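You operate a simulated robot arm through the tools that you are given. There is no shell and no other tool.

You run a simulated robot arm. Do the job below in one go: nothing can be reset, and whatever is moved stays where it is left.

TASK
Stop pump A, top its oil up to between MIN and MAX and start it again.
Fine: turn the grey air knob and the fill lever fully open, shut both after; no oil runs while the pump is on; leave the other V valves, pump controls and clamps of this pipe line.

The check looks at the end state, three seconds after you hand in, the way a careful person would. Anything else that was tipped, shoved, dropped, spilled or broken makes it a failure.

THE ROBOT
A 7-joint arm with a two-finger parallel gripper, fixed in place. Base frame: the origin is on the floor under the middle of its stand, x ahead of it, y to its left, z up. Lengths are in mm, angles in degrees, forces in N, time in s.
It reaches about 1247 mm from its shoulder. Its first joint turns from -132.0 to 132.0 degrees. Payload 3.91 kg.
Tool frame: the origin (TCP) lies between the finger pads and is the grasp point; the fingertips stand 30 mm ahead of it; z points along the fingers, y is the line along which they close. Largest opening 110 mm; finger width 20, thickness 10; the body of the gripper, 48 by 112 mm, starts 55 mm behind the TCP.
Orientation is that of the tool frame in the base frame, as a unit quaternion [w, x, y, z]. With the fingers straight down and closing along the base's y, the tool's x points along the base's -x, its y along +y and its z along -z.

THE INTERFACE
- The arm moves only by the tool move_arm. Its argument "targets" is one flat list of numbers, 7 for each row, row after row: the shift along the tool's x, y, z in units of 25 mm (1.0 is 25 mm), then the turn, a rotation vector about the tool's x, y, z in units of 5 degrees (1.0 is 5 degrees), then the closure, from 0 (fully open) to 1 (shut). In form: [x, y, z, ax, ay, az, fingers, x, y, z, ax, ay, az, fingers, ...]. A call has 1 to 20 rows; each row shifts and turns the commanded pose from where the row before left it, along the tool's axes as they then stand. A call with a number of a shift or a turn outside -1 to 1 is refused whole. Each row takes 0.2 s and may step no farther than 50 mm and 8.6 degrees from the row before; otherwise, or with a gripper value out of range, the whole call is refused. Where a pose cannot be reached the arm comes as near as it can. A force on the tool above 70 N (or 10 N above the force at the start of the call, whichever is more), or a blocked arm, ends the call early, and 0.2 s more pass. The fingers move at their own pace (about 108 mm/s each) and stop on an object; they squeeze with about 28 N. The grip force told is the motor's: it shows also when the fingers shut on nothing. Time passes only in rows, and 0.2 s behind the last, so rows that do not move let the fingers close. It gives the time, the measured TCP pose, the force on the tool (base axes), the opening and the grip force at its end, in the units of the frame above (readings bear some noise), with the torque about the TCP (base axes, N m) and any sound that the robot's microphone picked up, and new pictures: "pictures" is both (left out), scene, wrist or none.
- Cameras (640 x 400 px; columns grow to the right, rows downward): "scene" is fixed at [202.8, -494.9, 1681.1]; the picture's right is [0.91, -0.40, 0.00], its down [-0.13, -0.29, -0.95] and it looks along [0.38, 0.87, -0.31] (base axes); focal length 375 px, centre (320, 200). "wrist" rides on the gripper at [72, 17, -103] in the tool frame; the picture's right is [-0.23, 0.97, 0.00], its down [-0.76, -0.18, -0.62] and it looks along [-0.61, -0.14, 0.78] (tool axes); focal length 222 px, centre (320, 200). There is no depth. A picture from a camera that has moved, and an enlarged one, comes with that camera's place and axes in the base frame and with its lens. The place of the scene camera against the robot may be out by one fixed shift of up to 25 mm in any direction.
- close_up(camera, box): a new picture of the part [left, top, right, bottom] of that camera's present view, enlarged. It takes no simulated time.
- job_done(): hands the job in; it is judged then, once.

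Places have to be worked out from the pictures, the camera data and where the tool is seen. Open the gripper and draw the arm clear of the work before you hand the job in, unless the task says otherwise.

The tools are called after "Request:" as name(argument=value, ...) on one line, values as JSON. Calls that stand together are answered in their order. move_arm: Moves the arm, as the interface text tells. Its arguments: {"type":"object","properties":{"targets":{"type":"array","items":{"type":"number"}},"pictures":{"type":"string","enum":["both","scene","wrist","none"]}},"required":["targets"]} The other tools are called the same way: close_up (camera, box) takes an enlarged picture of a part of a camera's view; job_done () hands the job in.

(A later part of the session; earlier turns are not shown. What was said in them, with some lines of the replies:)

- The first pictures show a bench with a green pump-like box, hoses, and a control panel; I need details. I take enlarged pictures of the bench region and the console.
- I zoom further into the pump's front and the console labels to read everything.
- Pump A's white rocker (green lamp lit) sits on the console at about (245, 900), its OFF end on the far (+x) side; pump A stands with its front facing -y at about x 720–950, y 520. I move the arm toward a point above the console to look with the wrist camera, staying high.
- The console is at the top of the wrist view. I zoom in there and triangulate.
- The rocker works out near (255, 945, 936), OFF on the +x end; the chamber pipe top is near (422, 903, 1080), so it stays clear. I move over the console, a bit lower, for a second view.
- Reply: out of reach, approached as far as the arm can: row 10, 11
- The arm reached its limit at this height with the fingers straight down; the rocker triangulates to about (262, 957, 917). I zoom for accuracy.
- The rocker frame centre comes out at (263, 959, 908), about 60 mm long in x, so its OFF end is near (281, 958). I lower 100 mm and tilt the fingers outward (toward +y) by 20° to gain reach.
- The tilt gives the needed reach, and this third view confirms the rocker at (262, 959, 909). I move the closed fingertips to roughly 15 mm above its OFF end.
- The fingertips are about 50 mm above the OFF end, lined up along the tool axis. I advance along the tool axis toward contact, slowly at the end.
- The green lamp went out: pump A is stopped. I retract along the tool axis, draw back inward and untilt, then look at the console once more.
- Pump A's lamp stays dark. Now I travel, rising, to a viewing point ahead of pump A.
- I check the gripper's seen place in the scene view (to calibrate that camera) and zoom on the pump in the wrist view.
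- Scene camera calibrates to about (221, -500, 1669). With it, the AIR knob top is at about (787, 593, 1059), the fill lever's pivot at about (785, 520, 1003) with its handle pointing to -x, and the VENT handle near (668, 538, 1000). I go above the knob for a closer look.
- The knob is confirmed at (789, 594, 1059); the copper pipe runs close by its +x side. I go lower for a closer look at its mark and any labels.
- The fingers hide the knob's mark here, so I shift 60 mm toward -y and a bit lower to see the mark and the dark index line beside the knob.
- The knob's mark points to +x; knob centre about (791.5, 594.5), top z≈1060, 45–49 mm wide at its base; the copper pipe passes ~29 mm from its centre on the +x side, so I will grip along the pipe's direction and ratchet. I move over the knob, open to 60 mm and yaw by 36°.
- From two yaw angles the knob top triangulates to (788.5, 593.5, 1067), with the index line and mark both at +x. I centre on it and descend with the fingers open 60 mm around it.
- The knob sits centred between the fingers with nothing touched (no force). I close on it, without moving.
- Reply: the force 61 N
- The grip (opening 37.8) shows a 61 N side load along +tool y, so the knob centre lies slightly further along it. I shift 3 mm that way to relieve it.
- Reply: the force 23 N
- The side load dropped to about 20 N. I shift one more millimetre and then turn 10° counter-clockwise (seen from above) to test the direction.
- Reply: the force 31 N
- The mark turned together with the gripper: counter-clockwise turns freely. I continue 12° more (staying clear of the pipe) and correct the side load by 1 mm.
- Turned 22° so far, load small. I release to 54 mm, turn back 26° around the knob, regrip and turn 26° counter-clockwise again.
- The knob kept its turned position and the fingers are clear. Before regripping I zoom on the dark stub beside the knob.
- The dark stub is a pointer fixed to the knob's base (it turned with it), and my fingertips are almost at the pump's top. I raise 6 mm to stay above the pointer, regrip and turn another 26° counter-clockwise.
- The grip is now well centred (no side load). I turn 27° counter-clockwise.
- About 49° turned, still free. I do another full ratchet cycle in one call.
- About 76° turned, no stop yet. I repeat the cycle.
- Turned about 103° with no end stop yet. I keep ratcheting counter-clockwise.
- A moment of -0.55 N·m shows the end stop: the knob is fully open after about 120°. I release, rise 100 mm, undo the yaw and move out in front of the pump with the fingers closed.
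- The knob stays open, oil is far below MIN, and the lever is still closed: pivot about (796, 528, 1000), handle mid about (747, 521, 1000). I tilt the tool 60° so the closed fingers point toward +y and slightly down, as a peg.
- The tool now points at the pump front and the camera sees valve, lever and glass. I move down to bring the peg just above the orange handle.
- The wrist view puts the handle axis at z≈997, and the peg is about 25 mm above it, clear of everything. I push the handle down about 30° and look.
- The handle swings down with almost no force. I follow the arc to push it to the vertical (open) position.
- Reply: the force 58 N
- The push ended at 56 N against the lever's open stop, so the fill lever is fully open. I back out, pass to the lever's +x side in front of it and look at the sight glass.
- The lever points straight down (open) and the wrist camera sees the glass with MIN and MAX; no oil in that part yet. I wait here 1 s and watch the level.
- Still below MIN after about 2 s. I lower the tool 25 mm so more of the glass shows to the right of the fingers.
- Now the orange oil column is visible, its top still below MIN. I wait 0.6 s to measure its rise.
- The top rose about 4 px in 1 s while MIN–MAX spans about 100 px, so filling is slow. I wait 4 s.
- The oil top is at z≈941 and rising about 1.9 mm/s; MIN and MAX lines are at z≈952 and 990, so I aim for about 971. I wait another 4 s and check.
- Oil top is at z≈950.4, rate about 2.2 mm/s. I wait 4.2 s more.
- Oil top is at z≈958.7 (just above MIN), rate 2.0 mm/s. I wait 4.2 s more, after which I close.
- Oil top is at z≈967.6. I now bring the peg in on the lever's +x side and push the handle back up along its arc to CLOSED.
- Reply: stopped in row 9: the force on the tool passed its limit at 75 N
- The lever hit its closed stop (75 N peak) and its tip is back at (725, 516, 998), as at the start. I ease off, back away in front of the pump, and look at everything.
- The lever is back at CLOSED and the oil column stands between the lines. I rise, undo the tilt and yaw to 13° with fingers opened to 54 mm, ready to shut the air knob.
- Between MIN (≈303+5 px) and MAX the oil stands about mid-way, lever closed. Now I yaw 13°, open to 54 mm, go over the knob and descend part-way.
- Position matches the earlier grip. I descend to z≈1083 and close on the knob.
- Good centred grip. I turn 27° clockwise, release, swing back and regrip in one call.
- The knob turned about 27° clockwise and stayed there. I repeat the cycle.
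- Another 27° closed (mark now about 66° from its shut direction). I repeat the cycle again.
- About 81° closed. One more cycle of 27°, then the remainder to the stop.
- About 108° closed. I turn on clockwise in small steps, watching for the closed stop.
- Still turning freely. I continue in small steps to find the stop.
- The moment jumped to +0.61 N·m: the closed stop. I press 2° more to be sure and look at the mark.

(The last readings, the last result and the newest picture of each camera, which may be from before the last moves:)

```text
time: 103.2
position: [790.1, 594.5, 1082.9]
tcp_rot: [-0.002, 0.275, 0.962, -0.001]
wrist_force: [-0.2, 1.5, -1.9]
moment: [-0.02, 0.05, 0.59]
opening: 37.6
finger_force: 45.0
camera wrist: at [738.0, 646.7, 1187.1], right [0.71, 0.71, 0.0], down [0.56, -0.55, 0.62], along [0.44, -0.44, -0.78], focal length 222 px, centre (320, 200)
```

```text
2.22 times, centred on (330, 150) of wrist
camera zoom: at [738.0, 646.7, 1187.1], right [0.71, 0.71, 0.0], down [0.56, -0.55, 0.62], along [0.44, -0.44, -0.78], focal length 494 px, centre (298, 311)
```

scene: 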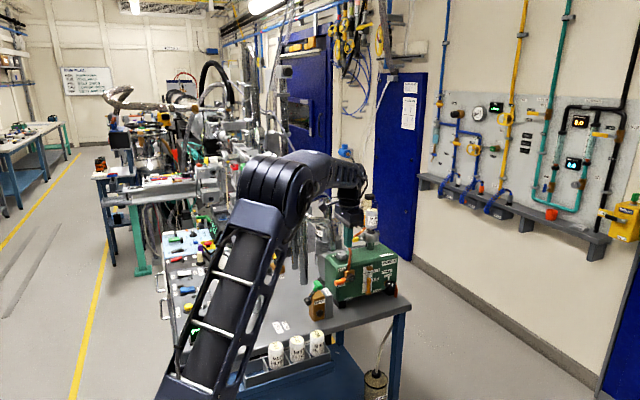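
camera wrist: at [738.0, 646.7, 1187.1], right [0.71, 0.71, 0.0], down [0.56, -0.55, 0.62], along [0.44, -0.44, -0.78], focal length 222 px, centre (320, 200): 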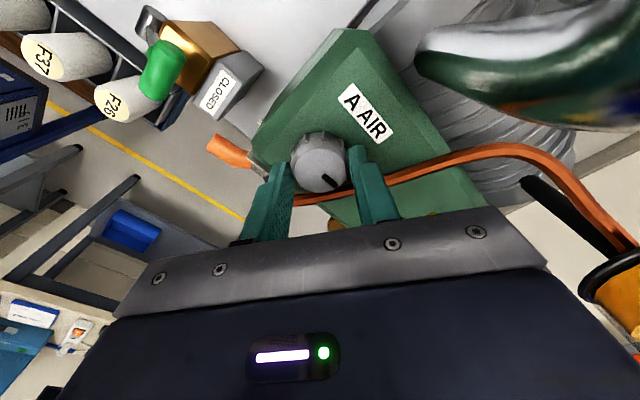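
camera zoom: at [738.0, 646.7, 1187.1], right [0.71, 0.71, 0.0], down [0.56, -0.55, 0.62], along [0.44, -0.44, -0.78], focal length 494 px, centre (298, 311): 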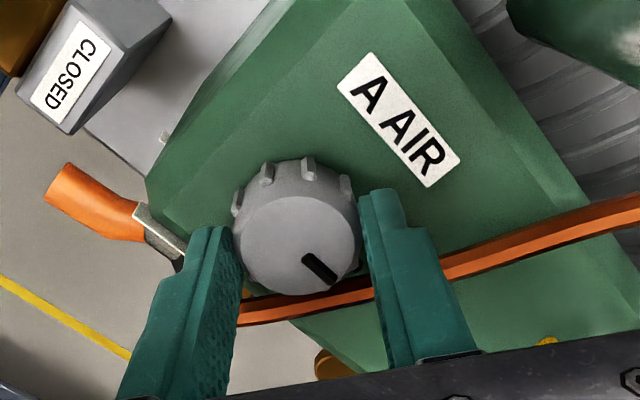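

The moment holds at the grip's slip limit, so the air knob is shut against its stop. I release, rise 100 mm and undo the yaw.

Request:
move_arm(targets=[0, 0, 0, 0, 0, 0, 0.51, 0, 0, 0, 0, 0, 0, 0.51, 0, 0, -1, 0, 0, 0, 0.51, 0, 0, -1, 0, 0, 0, 0.51, 0, 0, -1, 0, 0, 0, 0.6, 0, 0, -1, 0, 0, 0, 1, 0, 0, 0, 0, 0, -0.91, 1, 0, 0, 0, 0, 0, -0.91, 1, 0, 0, 0, 0, 0, -0.91, 1, 0, 0, 0, 0, 0, -0.91, 1, 0, 0, 0, 0, 0, -0.91, 1, 0, 0, 0, 0, 0, -0.91, 1, 0, 0, 0, 0, 0, -0.91, 1, 0.5, -1, -0.2, 0, 0, 0, 1, 0.5, -1, -0.2, 0, 0, 0, 1], pictures="both")

Request:
close_up(camera="scene", box=[325, 225, 405, 300])

Request:
close_up(camera="wrist", box=[300, 40, 500, 200])

```text
time: 106.4
position: [765.5, 545.0, 1192.2]
tcp_rot: [-0.003, 0.0, 1.0, 0.0]
wrist_force: [0.0, 0.7, -0.7]
moment: [-0.04, -0.02, 0.01]
opening: 0.0
finger_force: 27.8
camera wrist: at [693.1, 561.3, 1296.4], right [0.23, 0.97, 0.0], down [0.76, -0.18, 0.62], along [0.6, -0.14, -0.79], focal length 222 px, centre (320, 200)
```

scene: 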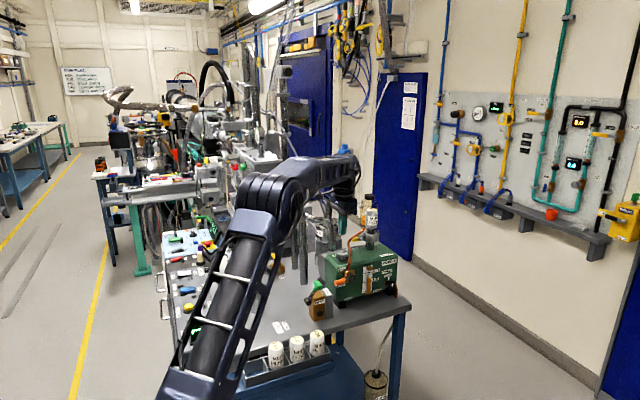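
wrist: 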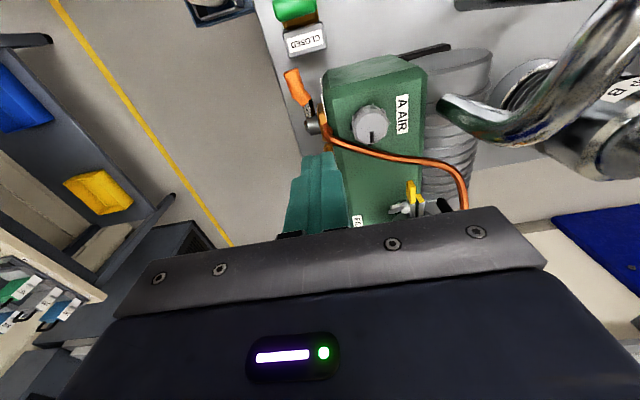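

```text
5.33 times, centred on (365, 262) of scene
camera zoom: at [202.8, -494.9, 1681.1], right [0.91, -0.4, 0.0], down [-0.13, -0.29, -0.95], along [0.38, 0.87, -0.31], focal length 2000 px, centre (80, -133)
```

zoom: 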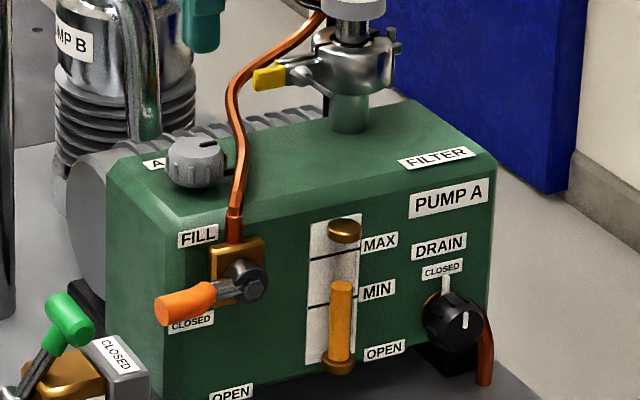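

```text
2.50 times, centred on (400, 120) of wrist
camera zoom: at [693.1, 561.3, 1296.4], right [0.23, 0.97, 0.0], down [0.76, -0.18, 0.62], along [0.6, -0.14, -0.79], focal length 555 px, centre (120, 400)
```

zoom: 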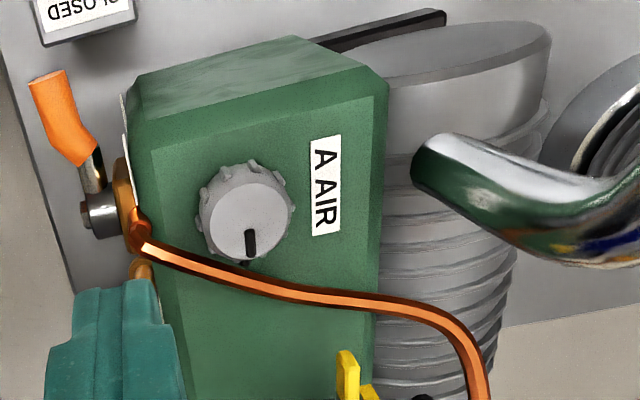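

Knob mark is back at its starting direction, lever closed and oil level steady mid-way. I compare the lever with its first picture at the same zoom.

Request:
close_up(camera="scene", box=[335, 255, 405, 305])

Request:
close_up(camera="scene", box=[334, 235, 394, 275])

```text
8.00 times, centred on (370, 280) of scene
camera zoom: at [202.8, -494.9, 1681.1], right [0.91, -0.4, 0.0], down [-0.13, -0.29, -0.95], along [0.38, 0.87, -0.31], focal length 3000 px, centre (-80, -440)
```

zoom: 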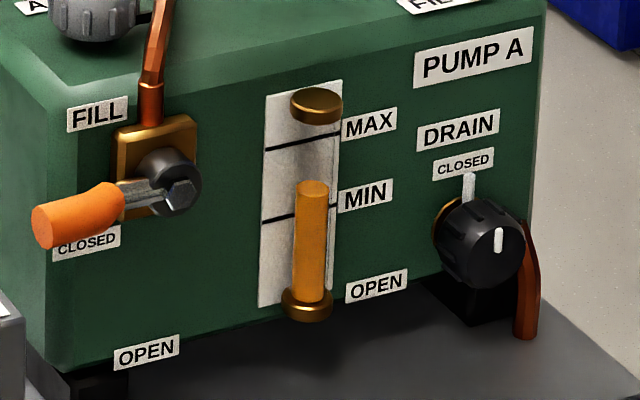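

```text
10.00 times, centred on (364, 255) of scene
camera zoom: at [202.8, -494.9, 1681.1], right [0.91, -0.4, 0.0], down [-0.13, -0.29, -0.95], along [0.38, 0.87, -0.31], focal length 3749 px, centre (-120, -350)
```

zoom: 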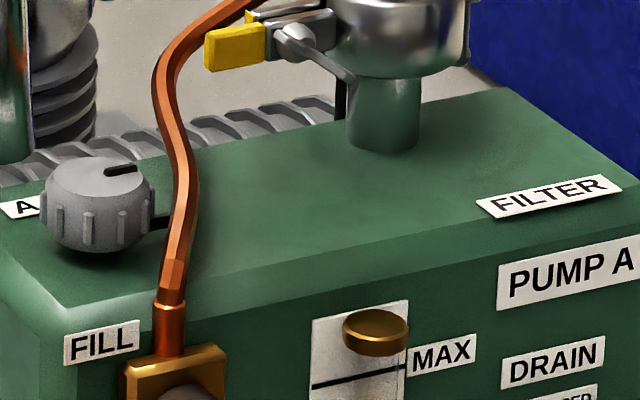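

Both controls look exactly as at the start and the oil stands about 45 % between MIN and MAX. Now I travel back toward the console along the earlier path.

Request:
move_arm(targets=[0.98, -0.305, -0.62, 0, 0, 0, 1, 0.98, -0.305, -0.62, 0, 0, 0, 1, 0.98, -0.305, -0.62, 0, 0, 0, 1, 0.98, -0.305, -0.62, 0, 0, 0, 1, 0.98, -0.305, -0.62, 0, 0, 0, 1, 0.98, -0.305, -0.62, 0, 0, 0, 1, 0.98, -0.305, -0.62, 0, 0, 0, 1, 0.98, -0.305, -0.62, 0, 0, 0, 1, 0.96, 0.4, 0, 0, 0, 0, 1, 0.96, 0.4, 0, 0, 0, 0, 1, 0.96, 0.4, 0, 0, 0, 0, 1, 0.96, 0.4, 0, 0, 0, 0, 1, 0.96, 0.4, 0, 0, 0, 0, 1, 0.96, 0.4, 0, 0, 0, 0, 1, 0.96, 0.4, 0.2, 0, 0, 0, 1, 0.96, 0.4, 0.2, 0, 0, 0, 1, 0.96, 0.4, 0.2, 0, 0, 0, 1, 0.96, 0.4, 0.2, 0, 0, 0, 1, 0.96, 0.4, 0.2, 0, 0, 0, 1, 0.96, 0.4, 0.3, 0, 0, 0, 1], pictures="both")

```text
time: 110.6
position: [281.6, 604.3, 1286.6]
tcp_rot: [-0.003, 0.001, 1.0, 0.001]
wrist_force: [-0.8, -0.6, 1.1]
moment: [0.0, 0.01, -0.01]
opening: 0.0
finger_force: 28.2
camera wrist: at [210.0, 620.5, 1390.8], right [0.23, 0.97, 0.0], down [0.76, -0.18, 0.62], along [0.6, -0.14, -0.79], focal length 222 px, centre (320, 200)
```

scene: 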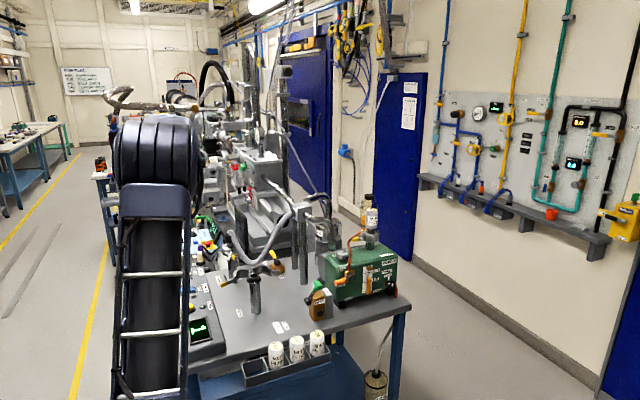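
wrist: 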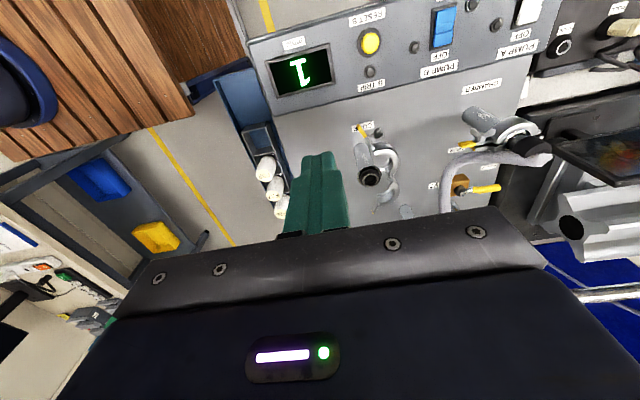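

All quiet here; the console is ahead. I go down, tilt the fingers 20° outward again and approach above the ON end of pump A's rocker (x≈244).

Request:
move_arm(targets=[0, 0.5, 1, 0, 0, 0, 1, 0, 0.5, 1, 0, 0, 0, 1, 0, 0.5, 1, 0, 0, 0, 1, 0, 0, 0, -1, 0, 0, 1, 0, 0, 0, -1, 0, 0, 1, 0, 0, 0, -1, 0, 0, 1, 0, 0, 0, -1, 0, 0, 1, 0.185, 1, 1, 0, 0, 0, 1, 0.185, 1, 1, 0, 0, 0, 1, 0.185, 1, 1, 0, 0, 0, 1, 0.185, 1, 1, 0, 0, 0, 1, 0.185, 1, 1, 0, 0, 0, 1, 0.185, 1, 1, 0, 0, 0, 1, 0.185, 1, 1, 0, 0, 0, 1, 0.185, 1, 1, 0, 0, 0, 1, 0, 0, 1, 0, 0, 0, 1, 0, 0, 1, 0, 0, 0, 1, 0, 0, 1, 0, 0, 0, 1, 0, 0, 0.8, 0, 0, 0, 1], pictures="wrist")

Request:
close_up(camera="wrist", box=[220, 40, 440, 220])

```text
time: 114.6
position: [245.5, 930.2, 1002.6]
tcp_rot: [-0.001, 0.001, 0.985, 0.175]
wrist_force: [-0.2, -0.4, 1.0]
moment: [-0.02, -0.01, 0.01]
opening: 0.3
finger_force: 27.5
camera wrist: at [172.6, 910.7, 1107.3], right [0.23, 0.91, 0.33], down [0.76, -0.38, 0.52], along [0.6, 0.13, -0.79], focal length 222 px, centre (320, 200)
```

wrist: 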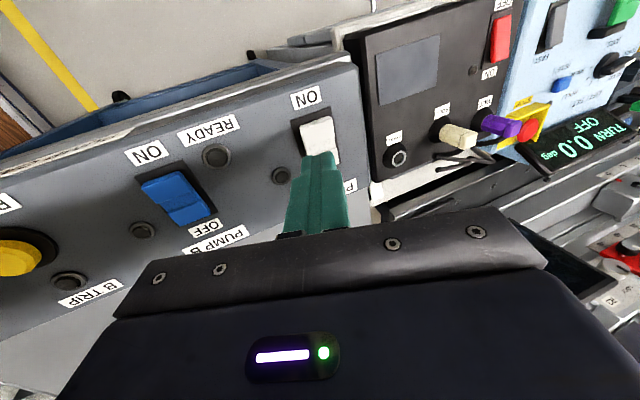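

```text
2.22 times, centred on (330, 130) of wrist
camera zoom: at [172.6, 910.7, 1107.3], right [0.23, 0.91, 0.33], down [0.76, -0.38, 0.52], along [0.6, 0.13, -0.79], focal length 494 px, centre (298, 356)
```

zoom: 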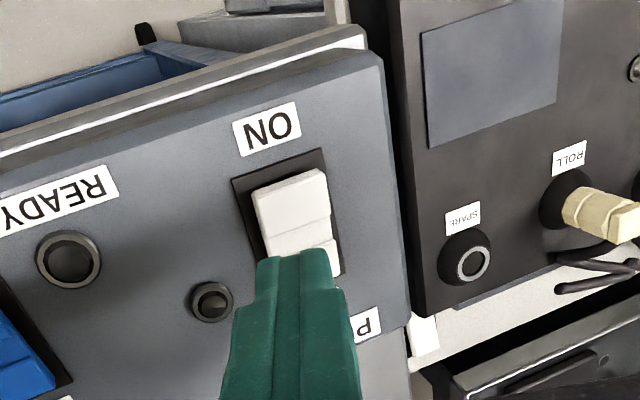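

The ON end sits at about (242, 956, 925), directly below the fingertips along the tool axis. I advance and press it.

Request:
move_arm(targets=[0.14, 0, 0.9, 0, 0, 0, 1, 0, -0.03, 0.6, 0, 0, 0, 1, 0, 0, 0.3, 0, 0, 0, 1, 0, 0, 0.2, 0, 0, 0, 1, 0, 0, 0.2, 0, 0, 0, 1, 0, 0, 0.1, 0, 0, 0, 1, 0, 0, 0.1, 0, 0, 0, 1], pictures="wrist")

Request:
close_up(camera="wrist", box=[220, 40, 440, 220])

```text
time: 116.2
position: [240.8, 950.4, 947.1]
tcp_rot: [-0.002, 0.001, 0.985, 0.175]
wrist_force: [0.2, -1.6, 3.2]
moment: [-0.07, -0.02, -0.01]
opening: 0.3
finger_force: 28.7
camera wrist: at [169.0, 930.8, 1050.8], right [0.23, 0.91, 0.33], down [0.76, -0.38, 0.52], along [0.6, 0.13, -0.79], focal length 222 px, centre (320, 200)
```

wrist: 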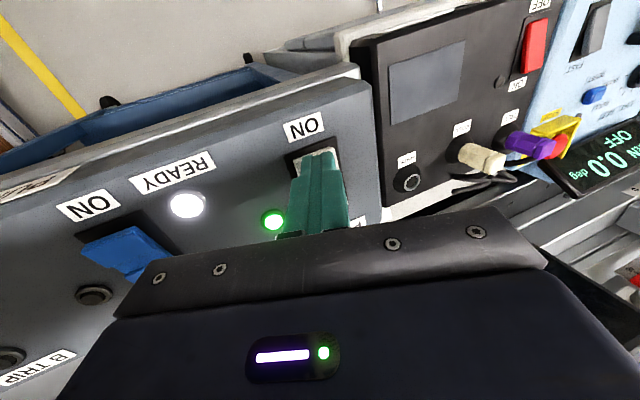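

```text
2.22 times, centred on (330, 130) of wrist
camera zoom: at [169.0, 930.8, 1050.8], right [0.23, 0.91, 0.33], down [0.76, -0.38, 0.52], along [0.6, 0.13, -0.79], focal length 494 px, centre (298, 356)
```

zoom: 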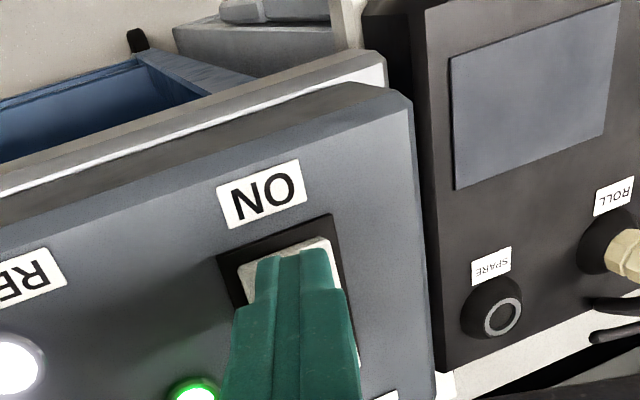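

The green lamp and READY are lit again: pump A runs. I retract along the tool axis, draw back, untilt and open the gripper.

Request:
move_arm(targets=[0, 0, -1, 0, 0, 0, 1, 0, 0, -1, 0, 0, 0, 1, 0, 0, -1, 0, 0, 0, 1, 0, 0, -1, 0, 0, 0, 1, 0, 0, -1, 0, 0, 0, 1, 0, 0, -1, 0, 0, 0, 1, 0, -1, -1, 0, 0, 0, 1, 0, -1, -1, 0, 0, 0, 1, 0, -1, -1, 0, 0, 0, 1, 0, -1, -1, 0, 0, 0, 1, 0, -1, -1, 0, 0, 0, 1, 0, -1, -1, 0, 0, 0, 1, 0, -1, -1, 0, 0, 0, 1, 0, -1, -1, 0, 0, 0, 1, 0, 0, 0, 1, 0, 0, 0.5, 0, 0, 0, 1, 0, 0, 0, 0, 0, 0, 1, 0, 0, 0, 0, 0, 0, 1, 0, 0, 0], pictures="both")

Request:
close_up(camera="wrist", box=[240, 0, 560, 220])

Request:
close_up(camera="scene", box=[310, 210, 430, 310])

```text
time: 120.0
position: [242.3, 642.6, 1207.4]
tcp_rot: [-0.002, 0.001, 1.0, 0.0]
wrist_force: [0.3, 0.3, 0.2]
moment: [0.02, 0.0, -0.01]
opening: 110.0
finger_force: 0.0
camera wrist: at [169.3, 658.8, 1312.0], right [0.23, 0.97, 0.0], down [0.76, -0.18, 0.62], along [0.6, -0.14, -0.78], focal length 222 px, centre (320, 200)
```

scene: 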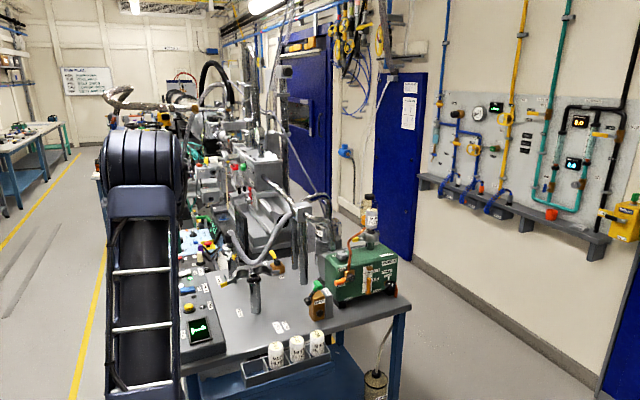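
wrist: 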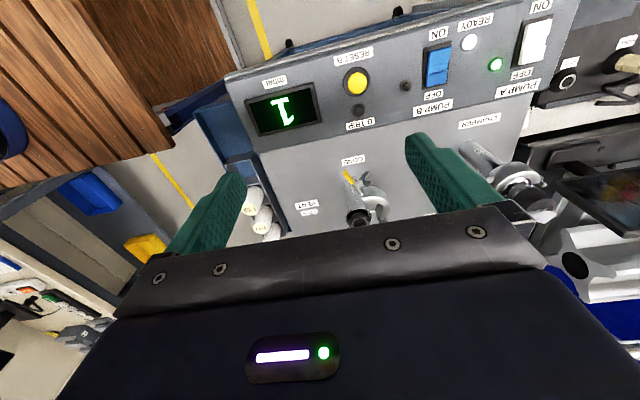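

```text
1.82 times, centred on (400, 110) of wrist
camera zoom: at [169.3, 658.8, 1312.0], right [0.23, 0.97, 0.0], down [0.76, -0.18, 0.62], along [0.6, -0.14, -0.78], focal length 404 px, centre (174, 364)
```

zoom: 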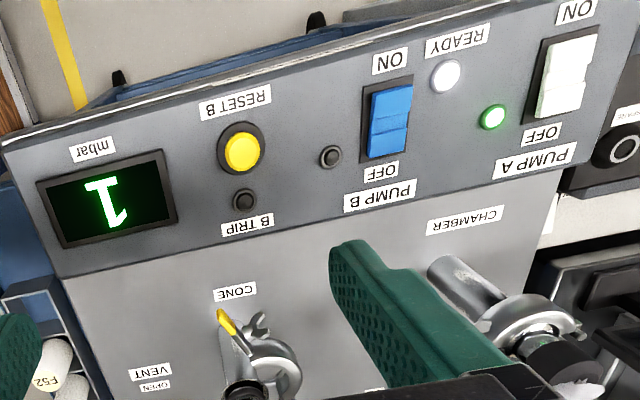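

```text
4.00 times, centred on (370, 260) of scene
camera zoom: at [202.8, -494.9, 1681.1], right [0.91, -0.4, 0.0], down [-0.13, -0.29, -0.95], along [0.38, 0.87, -0.31], focal length 1500 px, centre (120, -40)
```

zoom: 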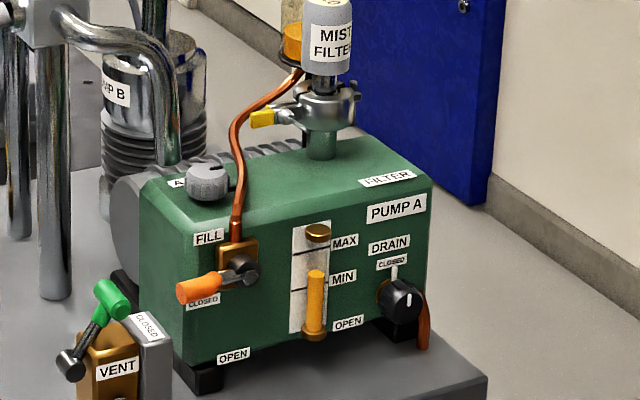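

Pump A runs (green and READY lit, display unchanged), oil stands between MIN and MAX. I draw the arm back to a clear place near its start with the gripper open and take a last look.

Request:
move_arm(targets=[0, -0.5, -1, 0, 0, 0, 0, 0, -1, -1, 0, 0, 0, 0, 0, -1, -1, 0, 0, 0, 0, -0.5, -1, -1, 0, 0, 0, 0, -0.5, -1, -1, 0, 0, 0, 0, -0.7, -1, -1, 0, 0, 0, 0, -0.7, -1, -0.8, 0, 0, 0, 0, -0.7, -1, 0, 0, 0, 0, 0, -0.7, -1, 0, 0, 0, 0, 0, -0.7, -1, 0, 0, 0, 0, 0, -0.7, -1, 0, 0, 0, 0, 0, 0, 0, 0, 0, 0, 0, 0], pictures="both")

Request:
close_up(camera="scene", box=[335, 255, 405, 305])

Request:
close_up(camera="scene", box=[150, 220, 310, 380])

```text
time: 122.6
position: [371.6, 378.7, 1376.2]
tcp_rot: [-0.003, 0.001, 1.0, 0.001]
wrist_force: [0.4, 0.4, 1.3]
moment: [-0.03, 0.01, 0.03]
opening: 110.2
finger_force: 0.0
camera wrist: at [298.8, 395.9, 1481.4], right [0.23, 0.97, 0.0], down [0.76, -0.18, 0.62], along [0.6, -0.14, -0.78], focal length 222 px, centre (320, 200)
```

scene: 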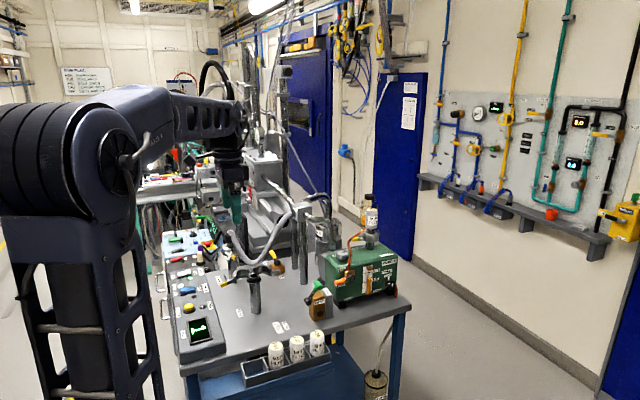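
wrist: 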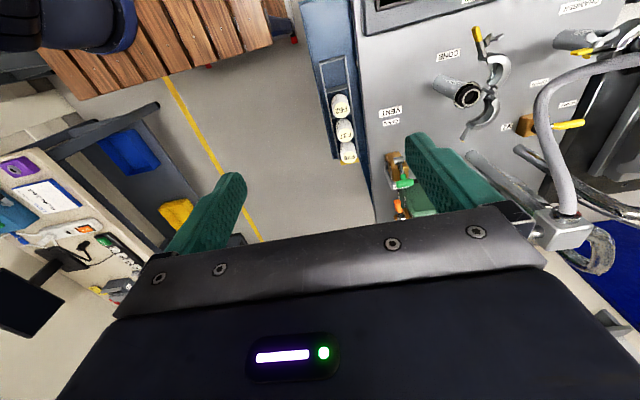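

```text
8.00 times, centred on (370, 280) of scene
camera zoom: at [202.8, -494.9, 1681.1], right [0.91, -0.4, 0.0], down [-0.13, -0.29, -0.95], along [0.38, 0.87, -0.31], focal length 3000 px, centre (-80, -440)
```

zoom: 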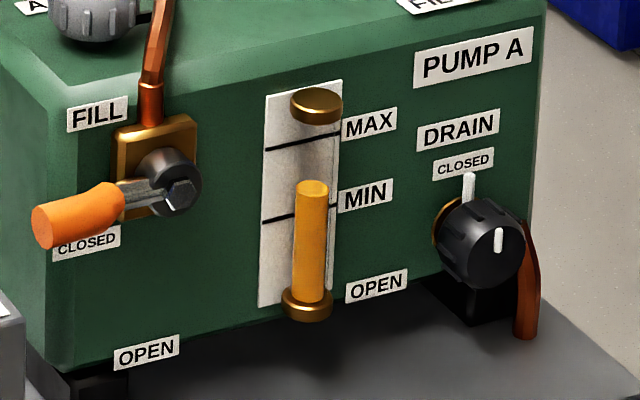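

```text
2.50 times, centred on (230, 300) of scene
camera zoom: at [202.8, -494.9, 1681.1], right [0.91, -0.4, 0.0], down [-0.13, -0.29, -0.95], along [0.38, 0.87, -0.31], focal length 937 px, centre (545, -50)
```

zoom: 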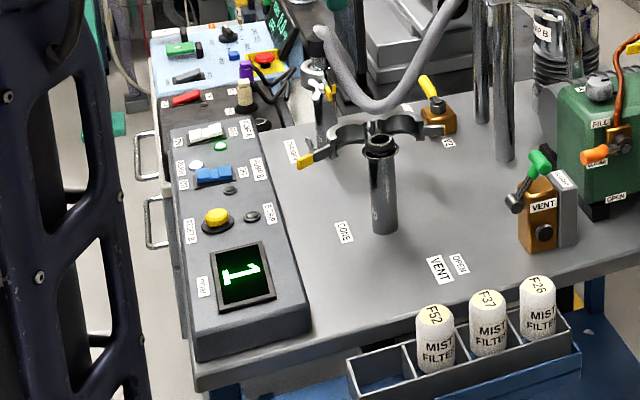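

The last pictures show everything as it should be. Pump A is running with its green lamp lit, and the oil is steady between MIN and MAX. The fill lever and air knob are shut, nothing else has moved, and the arm is clear with the gripper open. I hand the job in.

Request:
job_done()

```text
The job is handed in.
```

Pump A is stopped, topped up and running again, and the job is handed in; no verdict came back with it. The green and READY lamps were lit when I last saw the console up close.

- **Oil level:** It sits a little under halfway between MIN and MAX in the sight glass. It had not changed in the last picture, after the restart.
- **Air knob and fill lever:** I opened both fully with the pump off and shut both to their stops before restarting. In the pictures they look the same as at the start.
- **Everything else:** I did not touch the other V valves, clamps or pump controls, and nothing in the last pictures looks moved or spilled.
- **Arm:** It is back near its starting position with the gripper open.

Pushing the fill lever shut stopped that move on a brief 75 N force as the lever met its closed stop. I saw no damage from it.
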